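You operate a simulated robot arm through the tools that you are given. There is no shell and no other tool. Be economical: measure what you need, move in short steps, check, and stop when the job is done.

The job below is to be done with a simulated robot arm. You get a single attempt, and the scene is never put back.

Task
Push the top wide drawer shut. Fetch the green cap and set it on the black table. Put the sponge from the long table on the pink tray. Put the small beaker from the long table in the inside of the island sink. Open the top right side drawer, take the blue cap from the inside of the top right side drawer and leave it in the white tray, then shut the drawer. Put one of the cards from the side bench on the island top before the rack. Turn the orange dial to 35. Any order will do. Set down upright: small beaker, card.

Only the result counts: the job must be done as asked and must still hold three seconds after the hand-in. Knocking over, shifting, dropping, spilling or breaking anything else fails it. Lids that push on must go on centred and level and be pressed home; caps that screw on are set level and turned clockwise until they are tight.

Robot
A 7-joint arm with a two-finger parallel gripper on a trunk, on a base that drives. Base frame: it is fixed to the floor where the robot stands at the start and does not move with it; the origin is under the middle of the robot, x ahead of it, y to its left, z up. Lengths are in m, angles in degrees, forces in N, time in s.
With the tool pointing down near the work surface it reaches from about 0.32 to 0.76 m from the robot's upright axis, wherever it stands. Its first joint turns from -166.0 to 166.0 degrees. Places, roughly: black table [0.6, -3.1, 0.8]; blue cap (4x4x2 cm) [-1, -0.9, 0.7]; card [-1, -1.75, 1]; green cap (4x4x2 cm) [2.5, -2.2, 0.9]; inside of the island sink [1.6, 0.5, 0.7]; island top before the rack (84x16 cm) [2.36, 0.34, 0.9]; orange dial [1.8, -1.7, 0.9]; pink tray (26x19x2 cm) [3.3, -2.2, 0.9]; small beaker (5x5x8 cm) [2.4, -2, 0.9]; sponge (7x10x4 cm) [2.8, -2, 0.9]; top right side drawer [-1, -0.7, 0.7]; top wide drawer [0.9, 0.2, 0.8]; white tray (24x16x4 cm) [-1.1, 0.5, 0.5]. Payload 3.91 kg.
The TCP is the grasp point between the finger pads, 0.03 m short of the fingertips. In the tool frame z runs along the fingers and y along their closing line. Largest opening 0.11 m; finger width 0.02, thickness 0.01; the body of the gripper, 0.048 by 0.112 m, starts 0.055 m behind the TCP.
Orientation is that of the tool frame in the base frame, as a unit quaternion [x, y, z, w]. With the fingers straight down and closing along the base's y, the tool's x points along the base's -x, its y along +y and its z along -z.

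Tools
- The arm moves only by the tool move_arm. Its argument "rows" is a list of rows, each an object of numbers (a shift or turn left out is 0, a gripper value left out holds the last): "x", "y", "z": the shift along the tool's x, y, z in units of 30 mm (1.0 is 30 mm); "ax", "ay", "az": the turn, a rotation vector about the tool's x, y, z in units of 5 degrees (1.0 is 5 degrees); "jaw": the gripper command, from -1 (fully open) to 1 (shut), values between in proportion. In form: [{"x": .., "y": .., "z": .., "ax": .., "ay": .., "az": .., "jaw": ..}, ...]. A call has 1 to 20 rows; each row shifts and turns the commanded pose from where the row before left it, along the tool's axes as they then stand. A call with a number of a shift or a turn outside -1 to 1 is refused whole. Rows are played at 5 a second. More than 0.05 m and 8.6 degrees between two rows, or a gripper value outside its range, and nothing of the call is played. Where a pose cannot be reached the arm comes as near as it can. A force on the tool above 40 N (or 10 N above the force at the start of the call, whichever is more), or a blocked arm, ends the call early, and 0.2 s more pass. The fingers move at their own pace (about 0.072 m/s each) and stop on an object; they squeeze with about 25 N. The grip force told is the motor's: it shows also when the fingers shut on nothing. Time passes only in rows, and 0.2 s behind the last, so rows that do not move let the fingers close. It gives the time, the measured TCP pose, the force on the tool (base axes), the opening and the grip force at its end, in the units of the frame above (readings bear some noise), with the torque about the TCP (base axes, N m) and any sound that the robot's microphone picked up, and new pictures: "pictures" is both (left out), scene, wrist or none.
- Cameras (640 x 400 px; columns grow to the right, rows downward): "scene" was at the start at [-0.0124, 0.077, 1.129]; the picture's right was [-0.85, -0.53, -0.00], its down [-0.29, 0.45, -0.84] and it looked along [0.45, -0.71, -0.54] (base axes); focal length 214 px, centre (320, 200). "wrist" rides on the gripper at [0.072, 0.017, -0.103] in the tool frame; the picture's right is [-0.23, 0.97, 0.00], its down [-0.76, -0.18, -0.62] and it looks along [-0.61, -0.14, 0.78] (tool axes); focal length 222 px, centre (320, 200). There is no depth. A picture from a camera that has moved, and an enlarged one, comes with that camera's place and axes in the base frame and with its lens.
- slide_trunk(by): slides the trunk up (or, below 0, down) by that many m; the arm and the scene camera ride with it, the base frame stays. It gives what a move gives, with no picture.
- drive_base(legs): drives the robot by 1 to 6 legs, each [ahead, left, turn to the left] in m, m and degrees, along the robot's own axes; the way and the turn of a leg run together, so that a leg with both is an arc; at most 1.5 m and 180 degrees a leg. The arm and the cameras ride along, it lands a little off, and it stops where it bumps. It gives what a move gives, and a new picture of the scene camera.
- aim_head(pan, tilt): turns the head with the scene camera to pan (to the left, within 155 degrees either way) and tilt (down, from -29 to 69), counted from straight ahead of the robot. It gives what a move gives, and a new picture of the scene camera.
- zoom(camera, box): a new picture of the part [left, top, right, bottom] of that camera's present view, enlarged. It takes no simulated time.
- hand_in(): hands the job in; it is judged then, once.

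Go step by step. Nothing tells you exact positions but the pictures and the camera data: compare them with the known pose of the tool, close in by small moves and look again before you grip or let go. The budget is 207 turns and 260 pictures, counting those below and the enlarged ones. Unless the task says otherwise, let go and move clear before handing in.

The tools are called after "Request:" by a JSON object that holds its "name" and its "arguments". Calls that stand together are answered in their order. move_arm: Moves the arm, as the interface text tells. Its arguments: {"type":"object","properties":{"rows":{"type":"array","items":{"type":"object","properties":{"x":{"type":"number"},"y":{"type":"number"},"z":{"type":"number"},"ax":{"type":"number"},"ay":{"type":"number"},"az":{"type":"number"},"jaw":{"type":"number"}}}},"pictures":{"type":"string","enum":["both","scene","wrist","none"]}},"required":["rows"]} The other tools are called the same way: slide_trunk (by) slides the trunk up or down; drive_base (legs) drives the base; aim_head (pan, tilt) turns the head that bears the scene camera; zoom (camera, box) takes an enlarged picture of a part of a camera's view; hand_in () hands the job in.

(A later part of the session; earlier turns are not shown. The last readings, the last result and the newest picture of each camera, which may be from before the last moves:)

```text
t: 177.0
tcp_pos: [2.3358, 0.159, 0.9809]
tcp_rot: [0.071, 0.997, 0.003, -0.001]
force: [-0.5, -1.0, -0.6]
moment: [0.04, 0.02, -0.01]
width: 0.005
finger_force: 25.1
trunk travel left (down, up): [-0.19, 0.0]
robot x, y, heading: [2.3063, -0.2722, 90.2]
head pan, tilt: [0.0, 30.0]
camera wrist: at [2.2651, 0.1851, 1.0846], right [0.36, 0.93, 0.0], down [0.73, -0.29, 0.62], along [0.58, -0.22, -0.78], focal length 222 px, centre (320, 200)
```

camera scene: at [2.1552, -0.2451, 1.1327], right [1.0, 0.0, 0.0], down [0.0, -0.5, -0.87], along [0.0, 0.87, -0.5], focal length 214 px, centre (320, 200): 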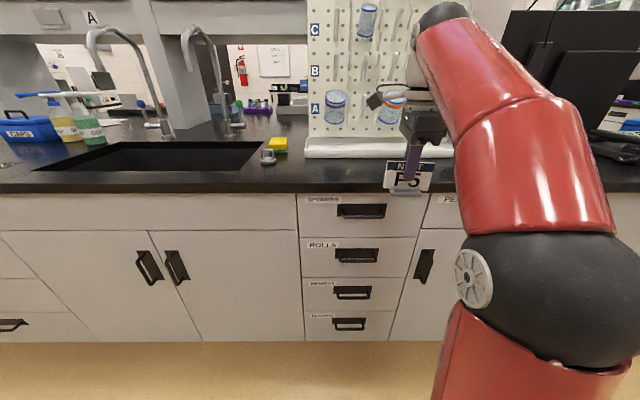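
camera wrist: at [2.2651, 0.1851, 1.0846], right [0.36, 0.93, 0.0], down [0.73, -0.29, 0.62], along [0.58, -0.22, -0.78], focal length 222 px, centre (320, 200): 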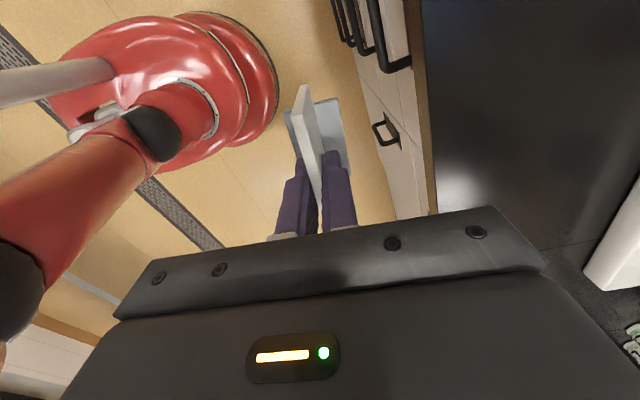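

Clearance under the card is about 2 cm and it stays well ahead of the rack. I drive forward to bring the card over the island.

Request:
{"name": "drive_base", "arguments": {"legs": [[0.16, 0, 0]]}}

Request:
{"name": "move_arm", "arguments": {"rows": [{"z": 0.2}, {"z": 0.15}], "pictures": "wrist"}}

```text
t: 178.4
tcp_pos: [2.337, 0.3194, 0.9802]
tcp_rot: [0.072, 0.997, 0.002, -0.001]
force: [-0.2, 0.1, -0.1]
moment: [0.02, 0.01, -0.01]
width: 0.005
finger_force: 25.1
trunk travel left (down, up): [-0.19, 0.0]
robot x, y, heading: [2.3112, -0.1129, 90.0]
head pan, tilt: [0.0, 30.0]
camera scene: at [2.1557, -0.0844, 1.1327], right [1.0, 0.0, 0.0], down [0.0, -0.5, -0.87], along [0.0, 0.87, -0.5], focal length 214 px, centre (320, 200)
```

scene: 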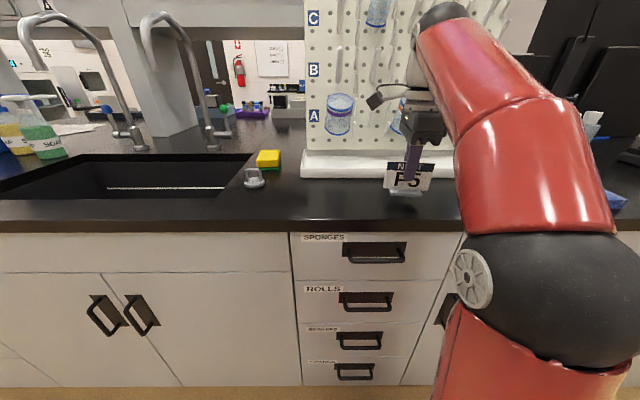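

```text
t: 179.0
tcp_pos: [2.3364, 0.3184, 0.9711]
tcp_rot: [0.072, 0.997, 0.003, 0.0]
force: [0.0, -0.5, -0.3]
moment: [-0.02, -0.01, 0.0]
width: 0.0051
finger_force: 25.0
trunk travel left (down, up): [-0.19, 0.0]
robot x, y, heading: [2.3102, -0.1119, 89.9]
head pan, tilt: [0.0, 30.0]
camera wrist: at [2.266, 0.3457, 1.074], right [0.36, 0.93, 0.0], down [0.73, -0.29, 0.62], along [0.58, -0.22, -0.78], focal length 222 px, centre (320, 200)
```

wrist: 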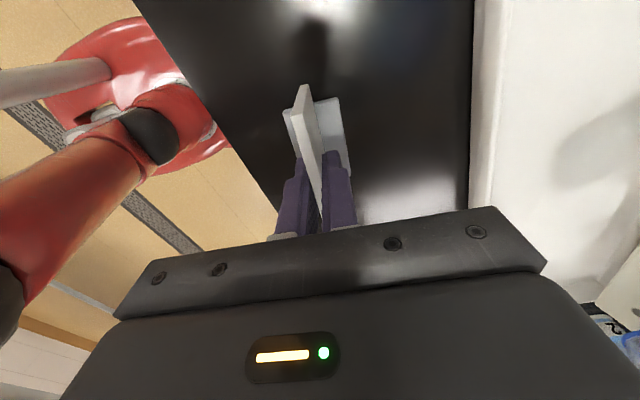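

I lower gently, watching for contact.

Request:
{"name": "move_arm", "arguments": {"rows": [{"z": 0.1}, {"z": 0.1}, {"z": 0.05}], "pictures": "none"}}

Request:
{"name": "move_arm", "arguments": {"rows": [{"z": 0.05}, {}], "pictures": "none"}}

Request:
{"name": "move_arm", "arguments": {"rows": [{"z": 0.05}, {}], "pictures": "wrist"}}

```text
t: 179.8
tcp_pos: [2.3357, 0.3199, 0.9628]
tcp_rot: [0.072, 0.997, 0.002, -0.001]
force: [-0.1, 0.3, -0.9]
moment: [0.01, 0.0, 0.01]
width: 0.0049
finger_force: 25.3
trunk travel left (down, up): [-0.19, 0.0]
robot x, y, heading: [2.3089, -0.1147, 89.7]
head pan, tilt: [0.0, 30.0]
```

```text
t: 180.4
tcp_pos: [2.3356, 0.3185, 0.9611]
tcp_rot: [0.072, 0.997, 0.002, 0.0]
force: [0.0, 0.3, 0.4]
moment: [-0.01, -0.02, -0.06]
width: 0.0051
finger_force: 25.5
trunk travel left (down, up): [-0.19, 0.0]
robot x, y, heading: [2.3092, -0.1143, 89.8]
head pan, tilt: [0.0, 30.0]
```

```text
t: 181.0
tcp_pos: [2.3361, 0.318, 0.961]
tcp_rot: [0.072, 0.997, 0.004, -0.001]
force: [0.9, 1.8, 9.6]
moment: [-0.06, -0.04, -0.04]
width: 0.005
finger_force: 24.5
trunk travel left (down, up): [-0.19, 0.0]
robot x, y, heading: [2.3093, -0.1169, 89.8]
head pan, tilt: [0.0, 30.0]
camera wrist: at [2.2659, 0.3456, 1.0646], right [0.36, 0.93, 0.01], down [0.73, -0.29, 0.62], along [0.58, -0.22, -0.78], focal length 222 px, centre (320, 200)
```

wrist: 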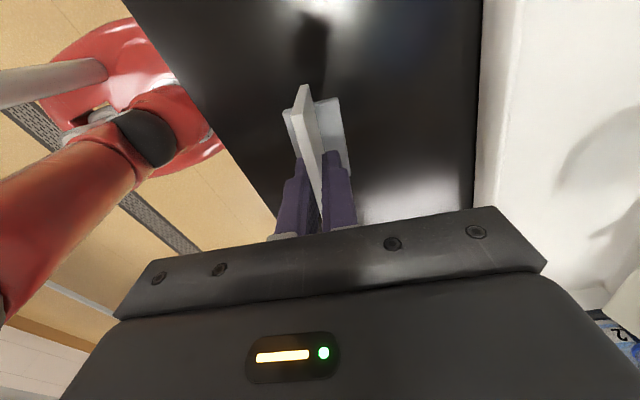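

Contact felt (9.6 N) — the card stands on the island. I release and slide off along the card.

Request:
{"name": "move_arm", "arguments": {"rows": [{"jaw": 0.4}, {}, {"jaw": 0.1}, {}, {"x": -0.5}, {"x": -0.9}, {"x": -0.9}, {"x": -0.9}]}}

```text
t: 182.8
tcp_pos: [2.4313, 0.3062, 0.9602]
tcp_rot: [0.071, 0.998, 0.003, -0.002]
force: [-0.1, 0.3, -0.2]
moment: [0.0, 0.01, 0.01]
width: 0.0493
finger_force: 0.1
trunk travel left (down, up): [-0.19, 0.0]
robot x, y, heading: [2.3099, -0.1142, 89.8]
head pan, tilt: [0.0, 30.0]
camera scene: at [2.1556, -0.0844, 1.1327], right [1.0, 0.0, 0.0], down [0.0, -0.5, -0.87], along [0.0, 0.87, -0.5], focal length 214 px, centre (320, 200)
camera wrist: at [2.3612, 0.3322, 1.063], right [0.36, 0.93, 0.0], down [0.73, -0.29, 0.62], along [0.58, -0.22, -0.78], focal length 222 px, centre (320, 200)
```

scene: 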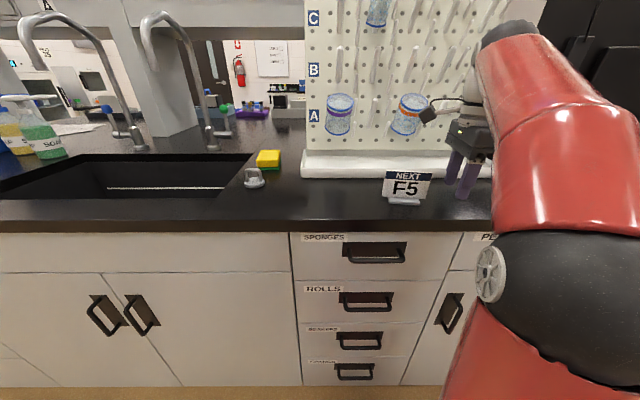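
wrist: 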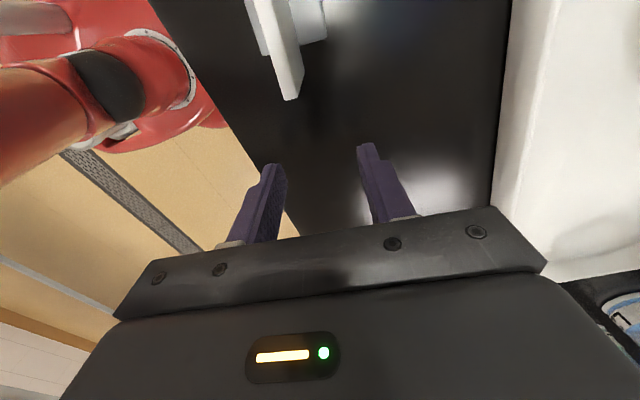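

The card stands upright before the rack. I back away and turn to the long table.

Request:
{"name": "drive_base", "arguments": {"legs": [[-0.6, 0, 0], [0, 0, 180]]}}

Request:
{"name": "aim_head", "arguments": {"pan": 15, "tilt": 25}}

```text
t: 193.5
tcp_pos: [2.1758, -1.1304, 0.9595]
tcp_rot: [0.997, -0.082, 0.001, 0.003]
force: [0.6, 0.4, 0.3]
moment: [-0.02, 0.0, 0.01]
width: 0.0497
finger_force: 0.1
trunk travel left (down, up): [-0.19, 0.0]
robot x, y, heading: [2.3073, -0.7127, -91.6]
head pan, tilt: [0.0, 30.0]
camera scene: at [2.4608, -0.7487, 1.1327], right [-1.0, 0.03, 0.0], down [0.01, 0.5, -0.87], along [-0.02, -0.87, -0.5], focal length 214 px, centre (320, 200)
```

scene: 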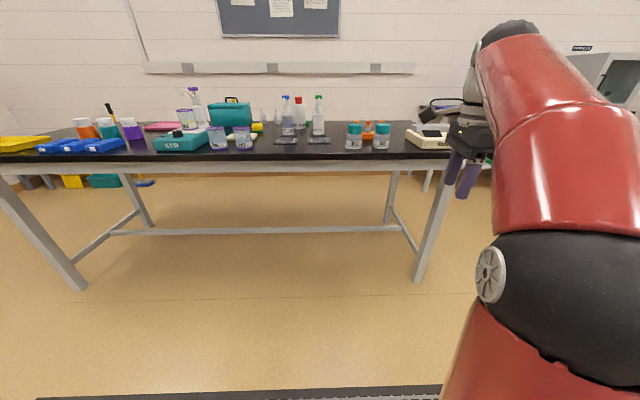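

```text
t: 194.3
tcp_pos: [2.1772, -1.131, 0.9588]
tcp_rot: [0.997, -0.081, 0.001, 0.003]
force: [0.0, 0.6, 0.7]
moment: [-0.01, 0.0, 0.0]
width: 0.0495
finger_force: 0.1
trunk travel left (down, up): [-0.19, 0.0]
robot x, y, heading: [2.303, -0.7111, -91.3]
head pan, tilt: [15.0, 25.0]
camera scene: at [2.4846, -0.7479, 1.1406], right [-0.97, -0.23, 0.0], down [-0.1, 0.41, -0.91], along [0.21, -0.88, -0.42], focal length 214 px, centre (320, 200)
```

scene: 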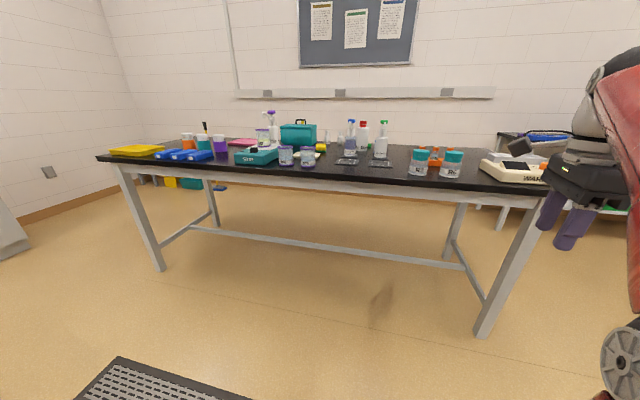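

The long table is ahead; I zoom to identify the green cap, sponge, beaker, dial and pink tray.

Request:
{"name": "zoom", "arguments": {"camera": "scene", "box": [90, 100, 330, 200]}}

Request:
{"name": "zoom", "arguments": {"camera": "scene", "box": [310, 100, 550, 200]}}

```text
2.67 times, centred on (210, 150) of scene
camera zoom: at [2.4846, -0.7479, 1.1406], right [-0.97, -0.23, 0.0], down [-0.1, 0.41, -0.91], along [0.21, -0.88, -0.42], focal length 572 px, centre (613, 333)
```

zoom: 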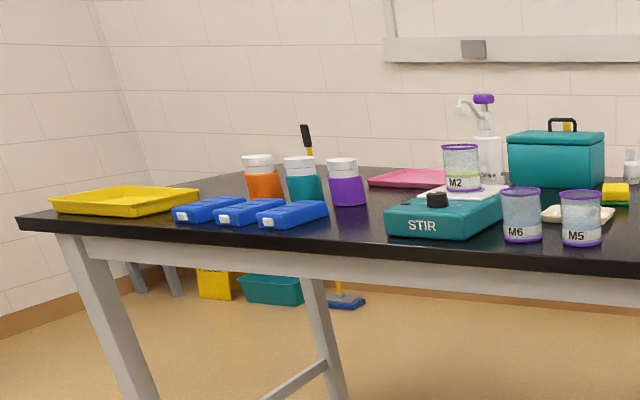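

```text
2.67 times, centred on (430, 150) of scene
camera zoom: at [2.4846, -0.7479, 1.1406], right [-0.97, -0.23, 0.0], down [-0.1, 0.41, -0.91], along [0.21, -0.88, -0.42], focal length 572 px, centre (27, 333)
```

zoom: 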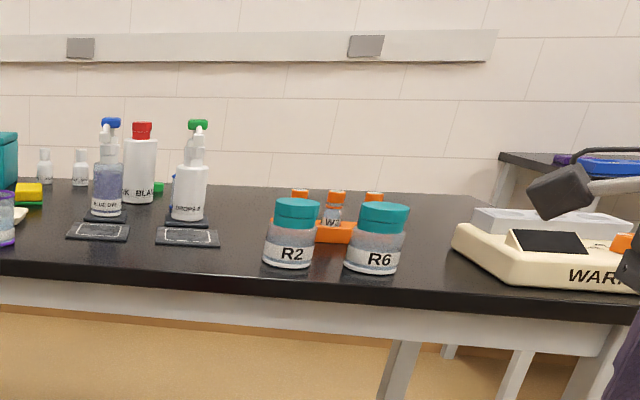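

Several items lie deep on the table (y≈-2), so the far side may be better for those. First I go to the table's near end (x≈1.2) to look along it and see the dial and the objects.

Request:
{"name": "drive_base", "arguments": {"legs": [[0, -1.25, 1.3], [0.95, 0, 0], [0, 0, 90]]}}

Request:
{"name": "aim_head", "arguments": {"pan": 0, "tilt": 25}}

```text
t: 209.0
tcp_pos: [1.4535, -1.7719, 0.9593]
tcp_rot: [0.763, 0.647, 0.002, 0.002]
force: [0.7, 1.0, 0.6]
moment: [0.02, 0.01, 0.0]
width: 0.0493
finger_force: 0.1
trunk travel left (down, up): [-0.19, 0.0]
robot x, y, heading: [1.0323, -1.6429, -1.4]
head pan, tilt: [15.0, 25.0]
camera scene: at [1.0705, -1.4654, 1.1407], right [0.23, -0.97, 0.0], down [-0.41, -0.1, -0.91], along [0.88, 0.21, -0.42], focal length 214 px, centre (320, 200)
```

scene: 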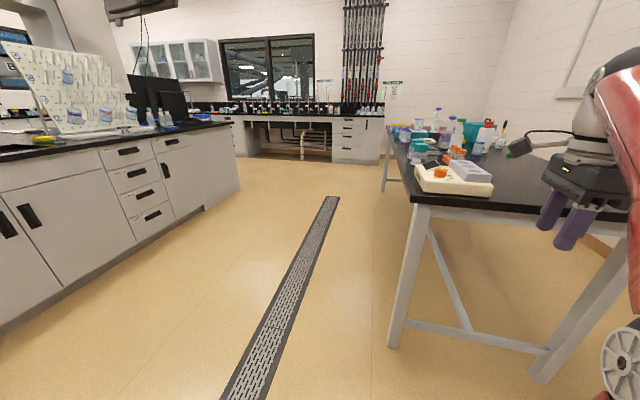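

```text
t: 209.8
tcp_pos: [1.4538, -1.7722, 0.9591]
tcp_rot: [0.763, 0.647, 0.003, 0.001]
force: [0.0, -0.3, 0.0]
moment: [-0.02, -0.01, -0.02]
width: 0.0495
finger_force: 0.1
trunk travel left (down, up): [-0.19, 0.0]
robot x, y, heading: [1.0412, -1.642, -1.3]
head pan, tilt: [0.0, 25.0]
camera scene: at [1.073, -1.4893, 1.1407], right [-0.02, -1.0, 0.0], down [-0.42, 0.01, -0.91], along [0.91, -0.02, -0.42], focal length 214 px, centre (320, 200)
```

scene: 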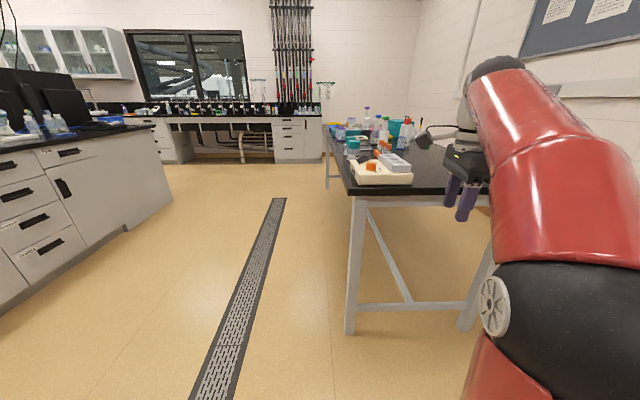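

Request:
{"name": "zoom", "arguments": {"camera": "scene", "box": [330, 100, 440, 200]}}

Request:
{"name": "zoom", "arguments": {"camera": "scene", "box": [345, 145, 425, 195]}}

```text
4.00 times, centred on (385, 150) of scene
camera zoom: at [1.073, -1.4893, 1.1407], right [-0.02, -1.0, 0.0], down [-0.42, 0.01, -0.91], along [0.91, -0.02, -0.42], focal length 858 px, centre (60, 400)
```

zoom: 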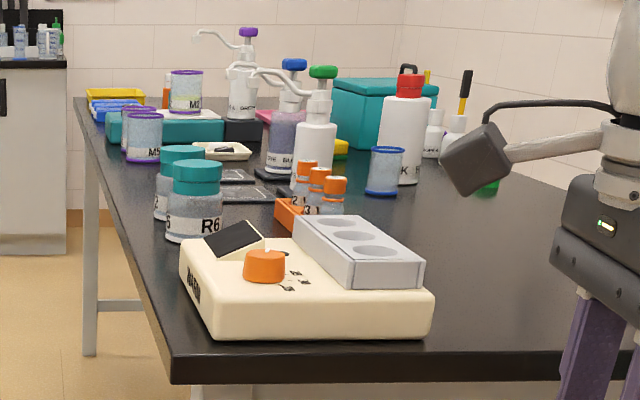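

```text
8.00 times, centred on (385, 170) of scene
camera zoom: at [1.073, -1.4893, 1.1407], right [-0.02, -1.0, 0.0], down [-0.42, 0.01, -0.91], along [0.91, -0.02, -0.42], focal length 1716 px, centre (-200, 440)
```

zoom: 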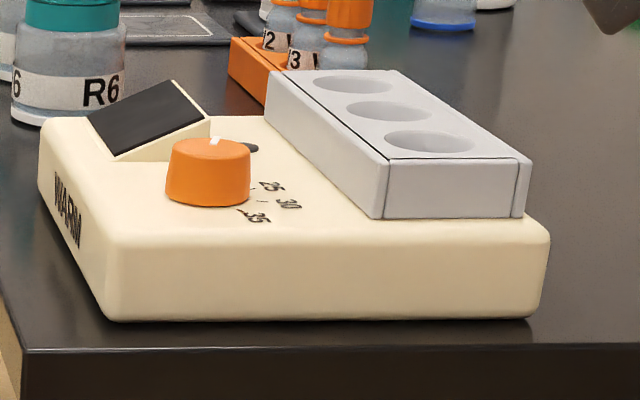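

I see the WARM plate's orange dial at about (1.75, -1.67, top 0.96) with labels 25/30/35, the blue-rimmed small beaker and the green cap further in. I turn the gripper so its camera looks over the dial.

Request:
{"name": "move_arm", "arguments": {"rows": [{"az": -1, "z": -0.2}, {"az": -1, "z": -0.2}, {"az": -1, "z": -0.2}, {"az": -1}, {"az": -1}, {"az": -1}, {"az": -1}, {"az": -1}, {"az": -1}, {"az": -1}, {"az": -1}, {"az": -1}, {"az": -1}, {"az": -1}, {"az": -1}, {"az": -1}, {"az": -1}, {"az": -1}, {"az": -1}, {"az": -1}], "pictures": "none"}}

Request:
{"name": "move_arm", "arguments": {"rows": [{"y": 0.9, "jaw": -0.1}, {"y": 0.9}, {"y": 0.9}, {"y": 0.3, "z": -1}]}}

```text
t: 214.0
tcp_pos: [1.4528, -1.7724, 0.9766]
tcp_rot: [-0.006, 1.0, 0.001, 0.003]
force: [-0.3, -1.2, -0.8]
moment: [-0.03, 0.0, -0.03]
width: 0.0493
finger_force: 0.0
trunk travel left (down, up): [-0.19, 0.0]
robot x, y, heading: [1.0366, -1.6415, -1.3]
head pan, tilt: [0.0, 25.0]
```

```text
t: 215.0
tcp_pos: [1.4503, -1.6856, 0.9858]
tcp_rot: [-0.005, 1.0, 0.0, 0.004]
force: [0.2, 0.3, -0.2]
moment: [-0.01, 0.02, 0.02]
width: 0.0603
finger_force: 0.0
out of reach, approached as far as the arm can: row 4
trunk travel left (down, up): [-0.19, 0.0]
robot x, y, heading: [1.0334, -1.6375, -1.7]
head pan, tilt: [0.0, 25.0]
camera scene: at [1.073, -1.4894, 1.1406], right [-0.03, -1.0, 0.0], down [-0.42, 0.01, -0.91], along [0.91, -0.02, -0.42], focal length 214 px, centre (320, 200)
camera wrist: at [1.3762, -1.6693, 1.088], right [0.22, 0.98, 0.0], down [0.76, -0.17, 0.63], along [0.61, -0.14, -0.78], focal length 222 px, centre (320, 200)
```

scene: 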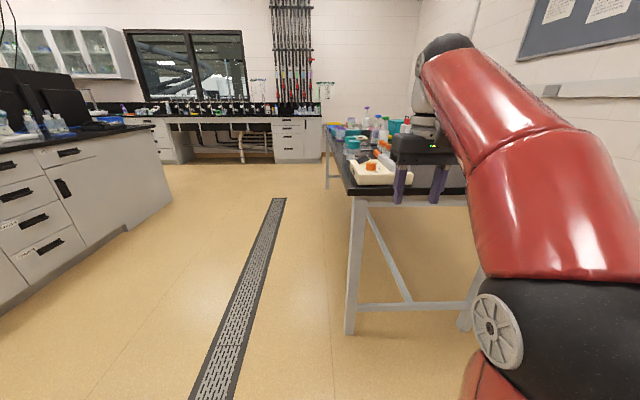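
wrist: 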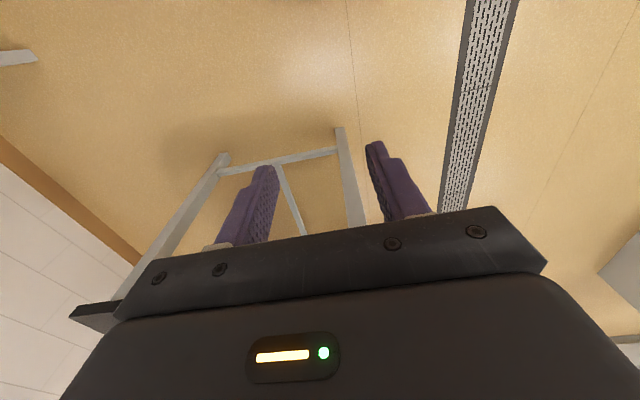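

The wrist camera sees only close to the fingers, so I drive closer: TCP to about x=1.66.

Request:
{"name": "drive_base", "arguments": {"legs": [[0.21, 0.015, 1.5]]}}

Request:
{"name": "move_arm", "arguments": {"rows": [{}], "pictures": "wrist"}}

Request:
{"name": "zoom", "arguments": {"camera": "scene", "box": [320, 130, 480, 230]}}

```text
t: 216.6
tcp_pos: [1.6622, -1.6627, 0.9852]
tcp_rot: [-0.018, 1.0, 0.0, 0.005]
force: [-0.3, -0.3, -0.5]
moment: [0.03, 0.0, 0.02]
width: 0.0607
finger_force: 0.0
trunk travel left (down, up): [-0.19, 0.0]
robot x, y, heading: [1.2481, -1.6274, -0.0]
head pan, tilt: [0.0, 25.0]
camera scene: at [1.2789, -1.476, 1.1407], right [0.0, -1.0, 0.0], down [-0.42, 0.0, -0.91], along [0.91, 0.0, -0.42], focal length 214 px, centre (320, 200)
```

scene: 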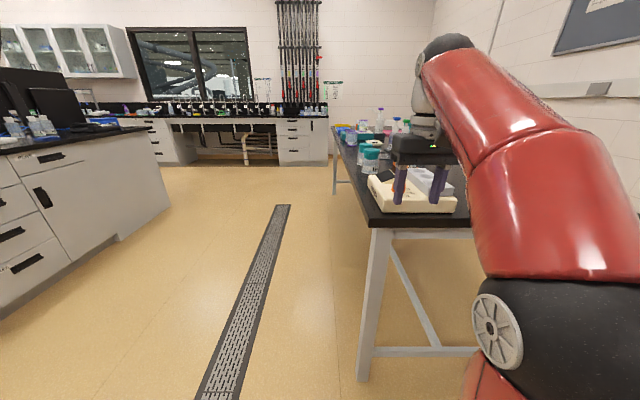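

```text
t: 217.0
tcp_pos: [1.6616, -1.6628, 0.9849]
tcp_rot: [-0.018, 1.0, 0.0, 0.005]
force: [-0.2, 0.5, -0.6]
moment: [0.02, 0.02, 0.01]
width: 0.0602
finger_force: 0.1
trunk travel left (down, up): [-0.19, 0.0]
robot x, y, heading: [1.2474, -1.628, 0.5]
head pan, tilt: [0.0, 25.0]
camera wrist: at [1.5867, -1.6481, 1.088], right [0.19, 0.98, 0.0], down [0.76, -0.15, 0.63], along [0.62, -0.12, -0.78], focal length 222 px, centre (320, 200)
```

wrist: 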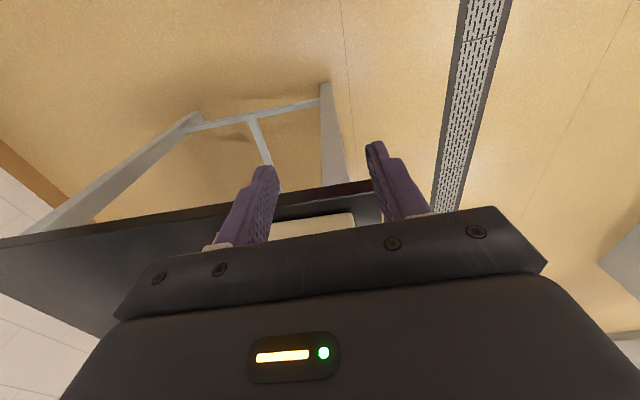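

```text
4.00 times, centred on (400, 180) of scene
camera zoom: at [1.2789, -1.476, 1.1407], right [0.0, -1.0, 0.0], down [-0.42, 0.0, -0.91], along [0.91, 0.0, -0.42], focal length 858 px, centre (0, 280)
```

zoom: 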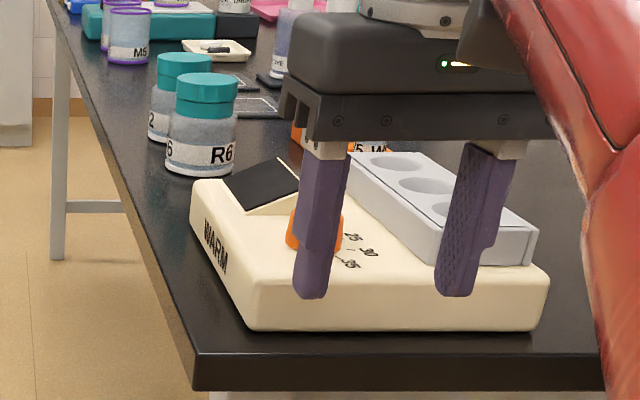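

Knob centre is ~(1.757, -1.667), the display begins past x=1.83. I drive forward 0.09 m so the fingers straddle the knob, then look from above.

Request:
{"name": "drive_base", "arguments": {"legs": [[0.07, 0, 0]]}}

Request:
{"name": "move_arm", "arguments": {"rows": [{}], "pictures": "wrist"}}

```text
t: 218.0
tcp_pos: [1.7317, -1.6626, 0.9852]
tcp_rot: [-0.019, 1.0, 0.0, 0.004]
force: [-0.5, 0.5, 0.1]
moment: [0.01, 0.0, -0.01]
width: 0.0608
finger_force: 0.0
trunk travel left (down, up): [-0.19, 0.0]
robot x, y, heading: [1.3149, -1.6285, 0.1]
head pan, tilt: [0.0, 25.0]
camera scene: at [1.349, -1.476, 1.1407], right [0.0, -1.0, 0.0], down [-0.42, 0.0, -0.91], along [0.91, 0.0, -0.42], focal length 214 px, centre (320, 200)
```

scene: 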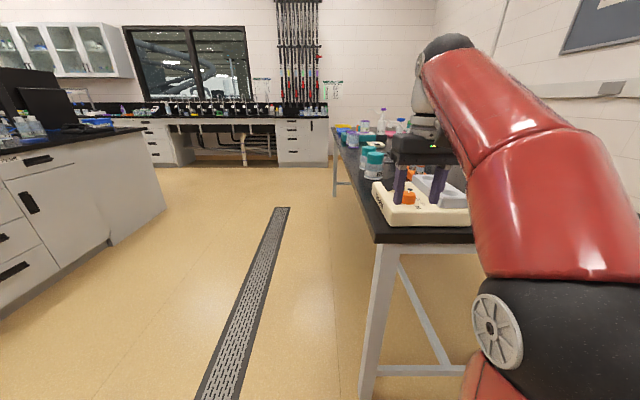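

```text
t: 218.4
tcp_pos: [1.7312, -1.6626, 0.9845]
tcp_rot: [-0.019, 1.0, 0.0, 0.004]
force: [0.0, -0.5, -0.6]
moment: [-0.01, -0.03, -0.01]
width: 0.0604
finger_force: 0.1
trunk travel left (down, up): [-0.19, 0.0]
robot x, y, heading: [1.3165, -1.6282, 0.1]
head pan, tilt: [0.0, 25.0]
camera wrist: at [1.6568, -1.6483, 1.0879], right [0.19, 0.98, 0.0], down [0.76, -0.15, 0.63], along [0.62, -0.12, -0.78], focal length 222 px, centre (320, 200)
```

wrist: 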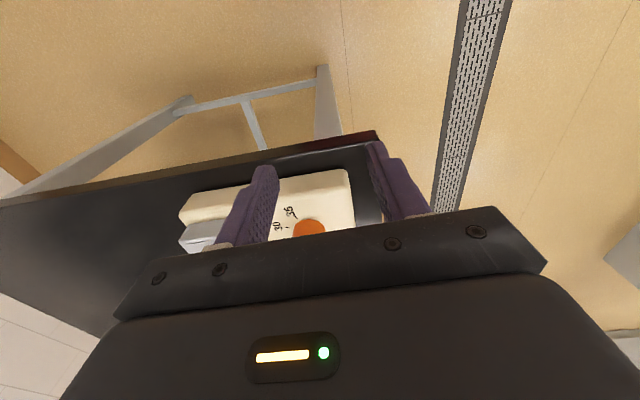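

Triangulating again puts the knob nearer (1.80, -1.683) with its top at about 0.945. I move closer and look again.

Request:
{"name": "drive_base", "arguments": {"legs": [[0.045, 0, 0]]}}

Request:
{"name": "move_arm", "arguments": {"rows": [{"y": -0.67}], "pictures": "wrist"}}

Request:
{"name": "zoom", "arguments": {"camera": "wrist", "box": [200, 120, 440, 270]}}

```text
t: 219.3
tcp_pos: [1.7765, -1.6624, 0.9848]
tcp_rot: [-0.017, 1.0, 0.0, 0.004]
force: [-0.5, -0.7, 0.6]
moment: [-0.02, -0.02, 0.0]
width: 0.0607
finger_force: 0.1
trunk travel left (down, up): [-0.19, 0.0]
robot x, y, heading: [1.3634, -1.6283, 0.0]
head pan, tilt: [0.0, 25.0]
camera scene: at [1.3943, -1.476, 1.1407], right [0.0, -1.0, 0.0], down [-0.42, 0.0, -0.91], along [0.91, 0.0, -0.42], focal length 214 px, centre (320, 200)
```

scene: 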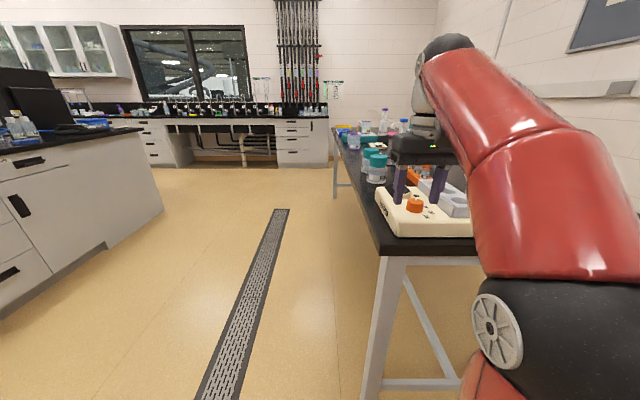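

```text
t: 219.7
tcp_pos: [1.7772, -1.6834, 0.9844]
tcp_rot: [-0.018, 1.0, 0.001, 0.005]
force: [-0.2, -0.2, -1.6]
moment: [0.0, -0.02, -0.04]
width: 0.0605
finger_force: 0.0
trunk travel left (down, up): [-0.19, 0.0]
robot x, y, heading: [1.3655, -1.6317, 0.2]
head pan, tilt: [0.0, 25.0]
camera wrist: at [1.7028, -1.6685, 1.0876], right [0.19, 0.98, 0.0], down [0.76, -0.15, 0.63], along [0.62, -0.12, -0.78], focal length 222 px, centre (320, 200)
```

wrist: 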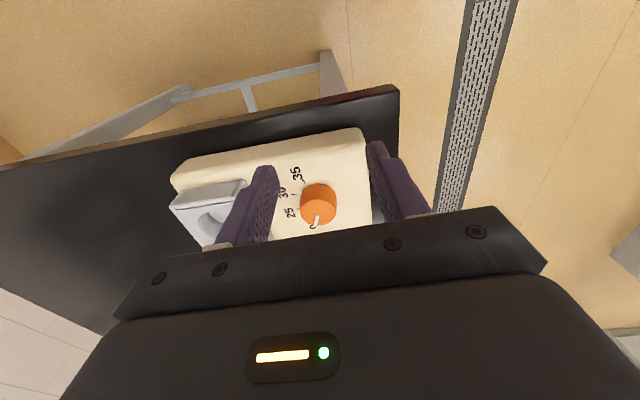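

```text
2.67 times, centred on (320, 195) of wrist
camera zoom: at [1.7028, -1.6685, 1.0876], right [0.19, 0.98, 0.0], down [0.76, -0.15, 0.63], along [0.62, -0.12, -0.78], focal length 592 px, centre (320, 213)
```

zoom: 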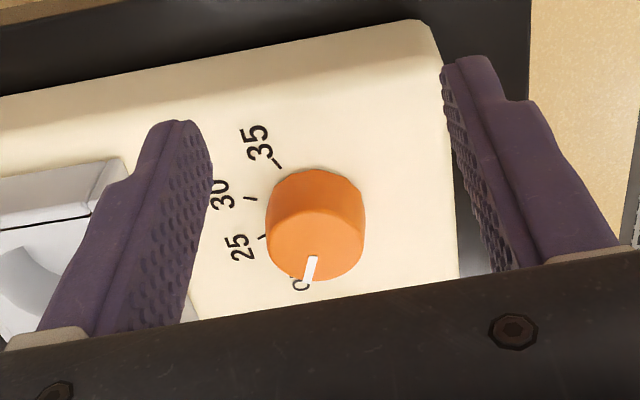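

The knob's pointer sits at "0" and the 35 mark is about 120° clockwise from it; knob centre ≈ (1.828, -1.694). I shift onto it with the fingers straddling.

Request:
{"name": "move_arm", "arguments": {"rows": [{"y": -0.37}], "pictures": "none"}}

Request:
{"name": "drive_base", "arguments": {"legs": [[0.035, 0, 0]]}}

Request:
{"name": "move_arm", "arguments": {"rows": [{"z": 0.2}], "pictures": "wrist"}}

Request:
{"name": "zoom", "arguments": {"camera": "wrist", "box": [200, 90, 440, 240]}}

```text
t: 220.1
tcp_pos: [1.7776, -1.6931, 0.9843]
tcp_rot: [-0.018, 1.0, 0.0, 0.005]
force: [-0.2, -0.2, 0.0]
moment: [0.0, -0.02, 0.0]
width: 0.0607
finger_force: 0.0
trunk travel left (down, up): [-0.19, 0.0]
robot x, y, heading: [1.3609, -1.6308, 0.0]
head pan, tilt: [0.0, 25.0]
```

```text
t: 221.0
tcp_pos: [1.8137, -1.693, 0.9855]
tcp_rot: [-0.018, 1.0, 0.0, 0.004]
force: [-0.4, -0.6, -0.4]
moment: [0.02, 0.01, -0.02]
width: 0.0603
finger_force: 0.0
trunk travel left (down, up): [-0.19, 0.0]
robot x, y, heading: [1.3972, -1.6264, 0.1]
head pan, tilt: [0.0, 25.0]
camera scene: at [1.4294, -1.476, 1.1407], right [0.0, -1.0, 0.0], down [-0.42, 0.0, -0.91], along [0.91, 0.0, -0.42], focal length 214 px, centre (320, 200)
```

scene: 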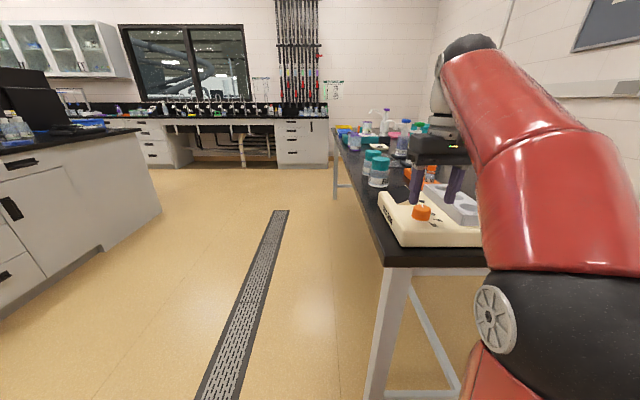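

```text
t: 221.4
tcp_pos: [1.8135, -1.6942, 0.979]
tcp_rot: [-0.019, 1.0, 0.0, 0.005]
force: [-0.7, -0.1, 0.7]
moment: [-0.01, 0.03, 0.0]
width: 0.0605
finger_force: 0.0
trunk travel left (down, up): [-0.19, 0.0]
robot x, y, heading: [1.4003, -1.627, 0.3]
head pan, tilt: [0.0, 25.0]
camera wrist: at [1.7384, -1.6796, 1.0812], right [0.19, 0.98, 0.0], down [0.76, -0.15, 0.63], along [0.62, -0.12, -0.78], focal length 222 px, centre (320, 200)
```

wrist: 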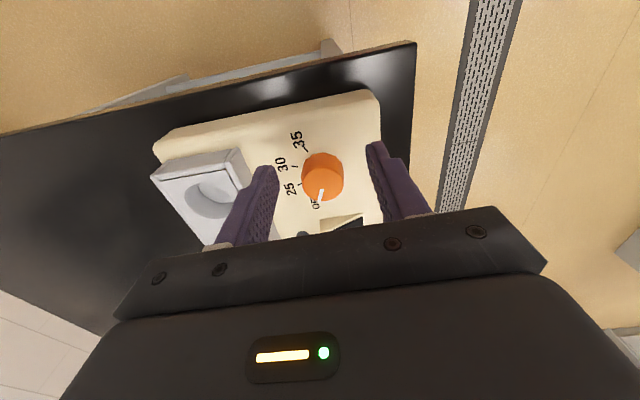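

```text
2.67 times, centred on (320, 165) of wrist
camera zoom: at [1.7384, -1.6796, 1.0812], right [0.19, 0.98, 0.0], down [0.76, -0.15, 0.63], along [0.62, -0.12, -0.78], focal length 592 px, centre (320, 293)
```

zoom: 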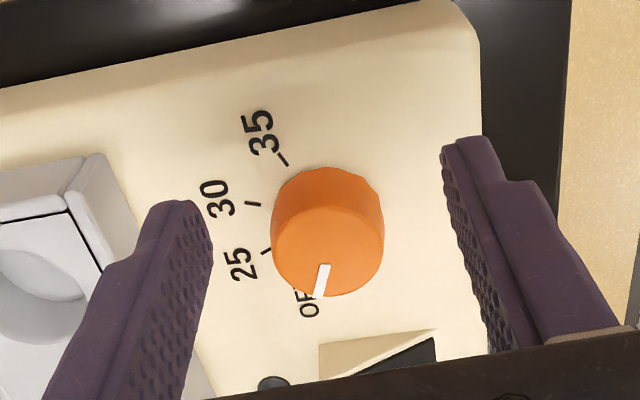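

I descend carefully (fingers straddle the knob in y) to find the plate's surface height.

Request:
{"name": "move_arm", "arguments": {"rows": [{"z": 0.3}, {"z": 0.3}, {"z": 0.3}, {}], "pictures": "none"}}

Request:
{"name": "zoom", "arguments": {"camera": "wrist", "box": [200, 90, 440, 240]}}

```text
t: 222.4
tcp_pos: [1.814, -1.6939, 0.9511]
tcp_rot: [-0.019, 1.0, 0.0, 0.006]
force: [-0.2, -0.8, -0.8]
moment: [-0.02, -0.01, 0.05]
width: 0.0605
finger_force: 0.1
trunk travel left (down, up): [-0.19, 0.0]
robot x, y, heading: [1.398, -1.6336, 0.1]
head pan, tilt: [0.0, 25.0]
```

```text
2.67 times, centred on (320, 165) of wrist
camera zoom: at [1.7384, -1.68, 1.0541], right [0.19, 0.98, 0.0], down [0.76, -0.15, 0.63], along [0.62, -0.12, -0.78], focal length 592 px, centre (320, 293)
```

zoom: 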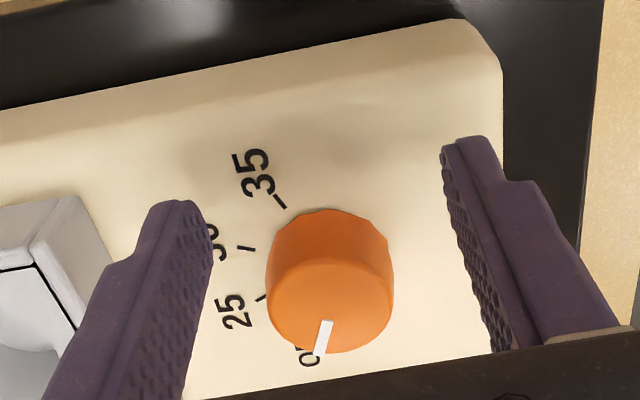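

Parallax now gives the knob centre (1.847, -1.698), top z≈0.925, plate top ≈0.905 (so the table is about 0.87). I move forward onto it and lower.

Request:
{"name": "move_arm", "arguments": {"rows": [{"x": -0.55, "y": -0.06}, {"x": -0.55, "y": -0.06}, {"z": 0.2}, {}], "pictures": "none"}}

Request:
{"name": "zoom", "arguments": {"camera": "wrist", "box": [200, 70, 440, 220]}}

```text
t: 223.4
tcp_pos: [1.847, -1.696, 0.947]
tcp_rot: [-0.018, 1.0, 0.0, 0.005]
force: [0.8, 0.0, 0.1]
moment: [-0.01, 0.01, 0.0]
width: 0.0605
finger_force: 0.0
trunk travel left (down, up): [-0.19, 0.0]
robot x, y, heading: [1.3987, -1.629, -0.0]
head pan, tilt: [0.0, 25.0]
```

```text
2.67 times, centred on (320, 145) of wrist
camera zoom: at [1.7719, -1.6824, 1.0492], right [0.19, 0.98, 0.0], down [0.76, -0.15, 0.63], along [0.62, -0.12, -0.78], focal length 592 px, centre (320, 347)
```

zoom: 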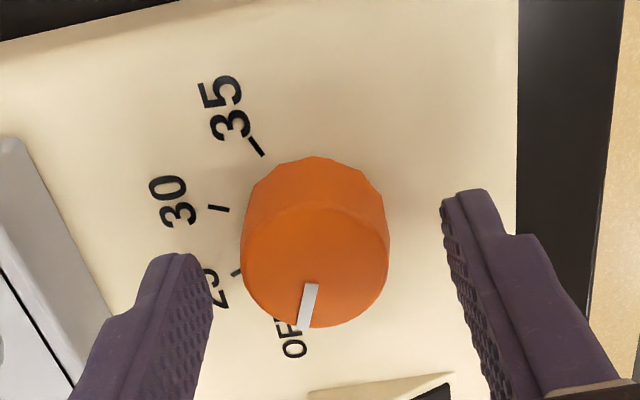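

Ticks are 45° apart and 35 lies about 136° clockwise from the pointer. I lower a bit, grip the knob and turn.

Request:
{"name": "move_arm", "arguments": {"rows": [{"z": 0.2, "y": -0.05}, {"jaw": 1}, {}, {}], "pictures": "none"}}

Request:
{"name": "move_arm", "arguments": {"rows": [{"az": 1}, {"az": 1}, {"az": 1}, {"az": 1}, {"az": 1}, {"az": 1}, {"az": 1}, {"az": 1}, {"az": 1}], "pictures": "wrist"}}

```text
t: 224.4
tcp_pos: [1.8461, -1.6972, 0.9403]
tcp_rot: [-0.018, 1.0, 0.0, 0.005]
force: [-1.0, 3.3, -2.0]
moment: [0.23, -0.17, -0.04]
width: 0.0369
finger_force: 45.2
trunk travel left (down, up): [-0.19, 0.0]
robot x, y, heading: [1.3955, -1.6289, 0.1]
head pan, tilt: [0.0, 25.0]
```

```text
t: 226.4
tcp_pos: [1.8472, -1.6989, 0.9398]
tcp_rot: [0.368, 0.93, 0.002, 0.004]
force: [6.9, -5.6, 10.3]
moment: [-0.99, -0.69, 0.0]
width: 0.0367
finger_force: 44.8
trunk travel left (down, up): [-0.19, 0.0]
robot x, y, heading: [1.3994, -1.6282, 0.1]
head pan, tilt: [0.0, 25.0]
camera wrist: at [1.8031, -1.6365, 1.0432], right [0.83, 0.56, 0.01], down [0.43, -0.65, 0.63], along [0.36, -0.52, -0.78], focal length 222 px, centre (320, 200)
```

wrist: 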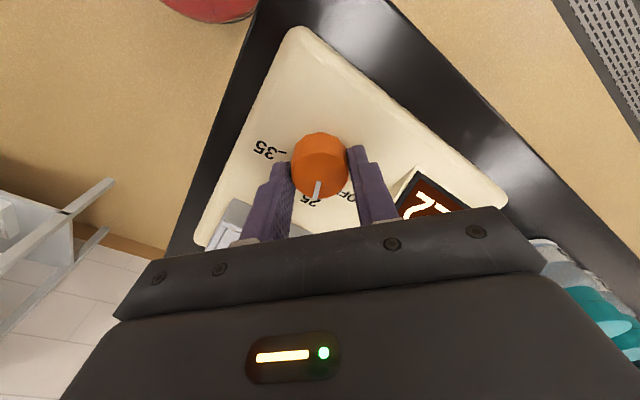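

The knob turns with the gripper and the display lights up. I continue turning.

Request:
{"name": "move_arm", "arguments": {"rows": [{"az": 1}, {"az": 1}, {"az": 1}, {"az": 1}, {"az": 1}, {"az": 1}, {"az": 1}, {"az": 1}, {"az": 1}, {"az": 1}, {"az": 1}, {"az": 1}, {"az": 1}, {"az": 1}], "pictures": "wrist"}}

Request:
{"name": "zoom", "arguments": {"camera": "scene", "box": [360, 160, 480, 235]}}

```text
t: 229.4
tcp_pos: [1.8459, -1.6987, 0.9402]
tcp_rot: [0.834, 0.552, 0.004, 0.002]
force: [-11.6, -9.8, 2.4]
moment: [-1.27, 0.56, 0.02]
width: 0.037
finger_force: 45.1
trunk travel left (down, up): [-0.19, 0.0]
robot x, y, heading: [1.3974, -1.6262, -0.1]
head pan, tilt: [0.0, 25.0]
camera wrist: at [1.8876, -1.6386, 1.044], right [0.81, -0.59, 0.01], down [-0.47, -0.63, 0.62], along [-0.36, -0.5, -0.79], focal length 222 px, centre (320, 200)
```

wrist: 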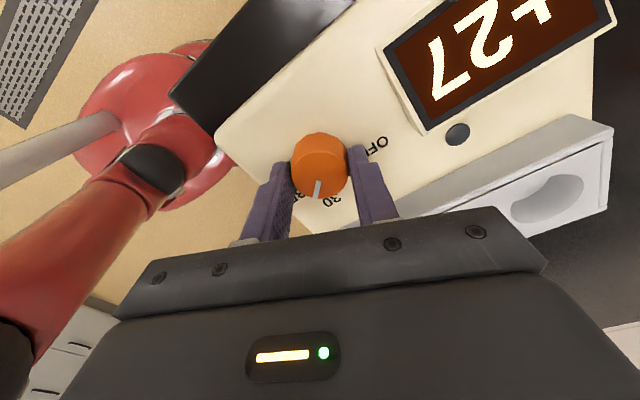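

```text
5.33 times, centred on (420, 198) of scene
camera zoom: at [1.4284, -1.4767, 1.1407], right [0.0, -1.0, 0.0], down [-0.42, 0.0, -0.91], along [0.91, 0.0, -0.42], focal length 1144 px, centre (-213, 213)
```

zoom: 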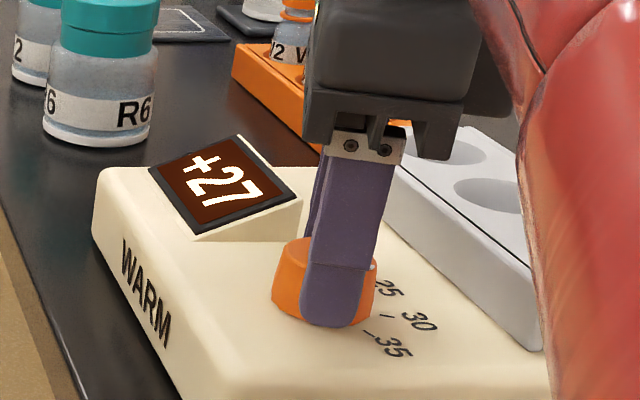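

115° turned. I add 20° more and check the pointer against the 35 tick.

Request:
{"name": "move_arm", "arguments": {"rows": [{"az": 1}, {"az": 1}, {"az": 1}, {"az": 1}, {}], "pictures": "none"}}

Request:
{"name": "zoom", "arguments": {"camera": "wrist", "box": [240, 100, 400, 250]}}

```text
t: 230.6
tcp_pos: [1.8449, -1.6981, 0.9404]
tcp_rot: [0.917, 0.399, 0.006, 0.002]
force: [-15.4, -9.3, 3.0]
moment: [-0.71, 1.01, 0.32]
width: 0.037
finger_force: 44.3
trunk travel left (down, up): [-0.19, 0.0]
robot x, y, heading: [1.3966, -1.6276, 0.0]
head pan, tilt: [0.0, 25.0]
```

```text
2.67 times, centred on (320, 175) of wrist
camera zoom: at [1.905, -1.657, 1.0443], right [0.56, -0.83, 0.0], down [-0.66, -0.44, 0.62], along [-0.51, -0.35, -0.79], focal length 592 px, centre (320, 267)
```

zoom: 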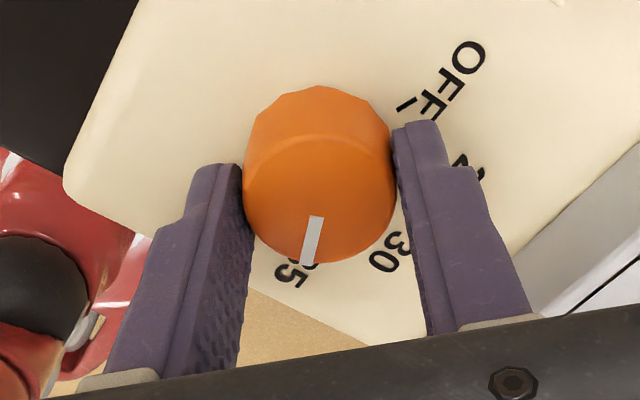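

The pointer is at about -158°, matching the 35 tick. I release and check from a cleaner view.

Request:
{"name": "move_arm", "arguments": {"rows": [{"jaw": -0.05}, {}, {"z": -0.7}, {}], "pictures": "none"}}

Request:
{"name": "zoom", "arguments": {"camera": "wrist", "box": [220, 60, 420, 220]}}

Request:
{"name": "zoom", "arguments": {"camera": "scene", "box": [370, 170, 460, 226]}}

```text
t: 231.6
tcp_pos: [1.8469, -1.699, 0.9596]
tcp_rot: [0.916, 0.4, 0.005, 0.001]
force: [-0.2, 0.1, 0.6]
moment: [0.02, 0.01, -0.03]
width: 0.0579
finger_force: 0.0
trunk travel left (down, up): [-0.19, 0.0]
robot x, y, heading: [1.394, -1.6262, 0.3]
head pan, tilt: [0.0, 25.0]
```

```text
2.50 times, centred on (320, 140) of wrist
camera zoom: at [1.9064, -1.6562, 1.0651], right [0.56, -0.83, 0.0], down [-0.65, -0.44, 0.62], along [-0.51, -0.35, -0.79], focal length 555 px, centre (320, 350)
```

zoom: 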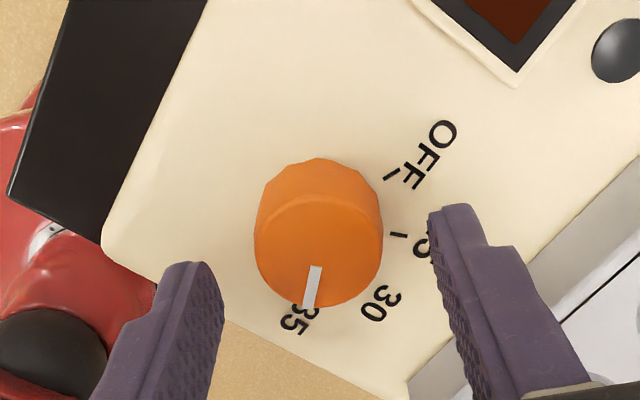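

```text
7.11 times, centred on (415, 198) of scene
camera zoom: at [1.4295, -1.476, 1.1406], right [0.0, -1.0, 0.0], down [-0.42, 0.0, -0.91], along [0.91, 0.0, -0.42], focal length 1525 px, centre (-356, 214)
```

zoom: 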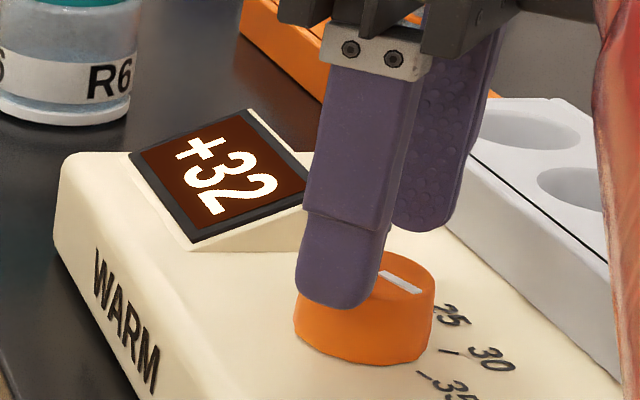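

The display reads +32 and may be lagging; I wait a moment and read it again.

Request:
{"name": "move_arm", "arguments": {"rows": [{"z": -0.5}, {}, {}, {}, {}, {}, {}, {}, {}, {}, {}, {}, {}, {}, {}], "pictures": "none"}}

Request:
{"name": "zoom", "arguments": {"camera": "scene", "box": [370, 170, 460, 226]}}

```text
t: 234.8
tcp_pos: [1.8459, -1.6969, 0.9749]
tcp_rot: [0.916, 0.401, 0.004, 0.003]
force: [0.1, 0.5, 0.0]
moment: [-0.03, -0.02, 0.0]
width: 0.0577
finger_force: 0.0
trunk travel left (down, up): [-0.19, 0.0]
robot x, y, heading: [1.3981, -1.6297, -0.0]
head pan, tilt: [0.0, 25.0]
```

```text
7.11 times, centred on (415, 198) of scene
camera zoom: at [1.4295, -1.476, 1.1407], right [0.0, -1.0, 0.0], down [-0.42, 0.0, -0.91], along [0.91, 0.0, -0.42], focal length 1525 px, centre (-356, 214)
```

zoom: 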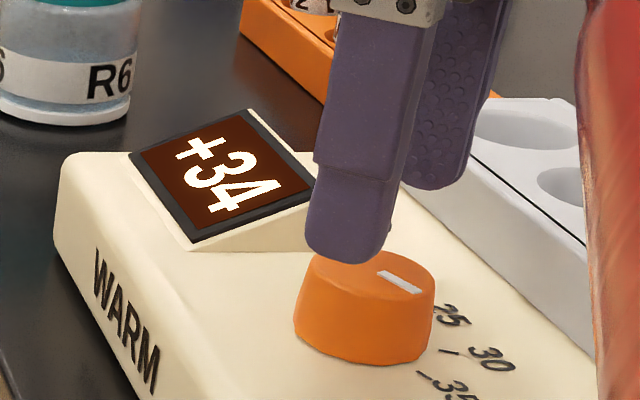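

The block warms toward 35 (34 now). I leave the dial, back off, and go round to the table's far side with the arm trailing.

Request:
{"name": "drive_base", "arguments": {"legs": [[-0.35, 0, 0], [0, 0, 180], [0, 0.8, 0]]}}

Request:
{"name": "aim_head", "arguments": {"pan": 155, "tilt": 20}}

```text
t: 248.3
tcp_pos: [0.5964, -2.3657, 0.9761]
tcp_rot: [-0.402, 0.916, 0.001, -0.004]
force: [-0.4, -0.5, -0.2]
moment: [0.01, 0.02, 0.03]
width: 0.0576
finger_force: 0.0
trunk travel left (down, up): [-0.19, 0.0]
robot x, y, heading: [1.0499, -2.4306, -179.5]
head pan, tilt: [0.0, 25.0]
camera scene: at [1.0147, -2.5874, 1.1407], right [-0.01, 1.0, 0.0], down [0.42, 0.0, -0.91], along [-0.91, -0.01, -0.42], focal length 214 px, centre (320, 200)
```

scene: 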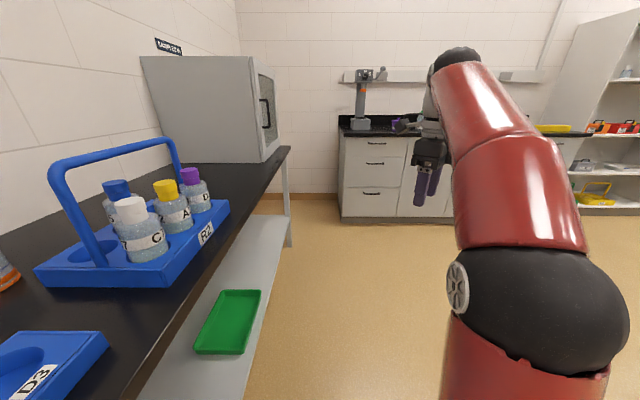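

```text
t: 250.7
tcp_pos: [0.5961, -2.3666, 0.9756]
tcp_rot: [-0.402, 0.916, 0.001, -0.005]
force: [-0.2, 0.1, -0.1]
moment: [-0.01, -0.01, 0.04]
width: 0.0579
finger_force: 0.1
trunk travel left (down, up): [-0.19, 0.0]
robot x, y, heading: [1.0462, -2.4318, -179.5]
head pan, tilt: [154.7, 20.0]
camera scene: at [1.1913, -2.626, 1.1488], right [-0.42, -0.91, 0.0], down [-0.31, 0.14, -0.94], along [0.85, -0.4, -0.34], focal length 214 px, centre (320, 200)
```

scene: 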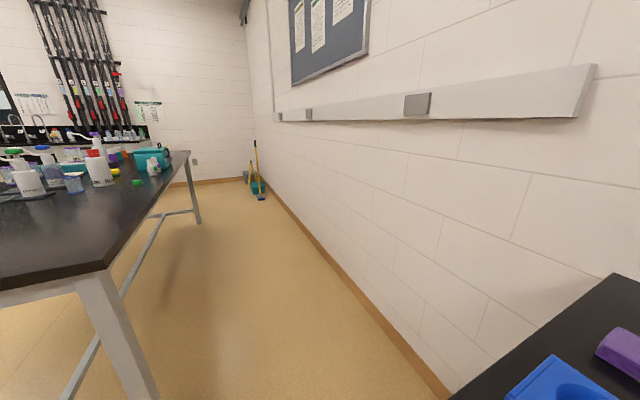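

The corridor behind the long table is about 1 m wide (table edge y≈-2.38, wall -3.42). I drive in backwards and turn to face the table at x≈2.42.

Request:
{"name": "drive_base", "arguments": {"legs": [[-0.65, 0.39, -0.5], [-0.72, 0, 0], [0, 0, -90]]}}

Request:
{"name": "aim_head", "arguments": {"pan": 0, "tilt": 35}}

```text
t: 253.4
tcp_pos: [0.9774, -2.5691, 0.9748]
tcp_rot: [-0.38, 0.925, 0.002, -0.005]
force: [0.3, 0.4, 0.5]
moment: [0.02, -0.02, -0.02]
width: 0.0579
finger_force: 0.1
trunk travel left (down, up): [-0.19, 0.0]
robot x, y, heading: [1.4224, -2.6567, 177.9]
head pan, tilt: [154.7, 20.0]
stopped in leg 1: the robot was blocked; the commanded pose is now the measured one
camera scene: at [1.5607, -2.8555, 1.149], right [-0.46, -0.89, 0.0], down [-0.3, 0.16, -0.94], along [0.83, -0.43, -0.34], focal length 214 px, centre (320, 200)
```

scene: 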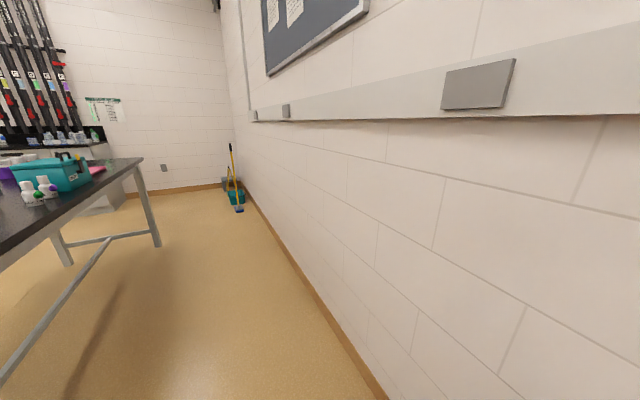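

```text
t: 255.8
tcp_pos: [0.9773, -2.5684, 0.9755]
tcp_rot: [-0.381, 0.924, 0.001, -0.004]
force: [-0.3, -0.1, 0.1]
moment: [-0.01, -0.01, 0.02]
width: 0.0577
finger_force: 0.1
trunk travel left (down, up): [-0.19, 0.0]
robot x, y, heading: [1.4245, -2.6588, 178.2]
head pan, tilt: [0.0, 35.0]
camera scene: at [1.3899, -2.8087, 1.1251], right [0.04, 1.0, 0.0], down [0.57, -0.02, -0.82], along [-0.82, 0.03, -0.57], focal length 214 px, centre (320, 200)
```

scene: 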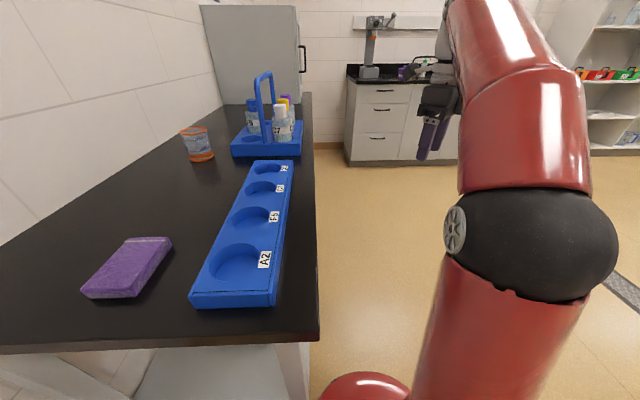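

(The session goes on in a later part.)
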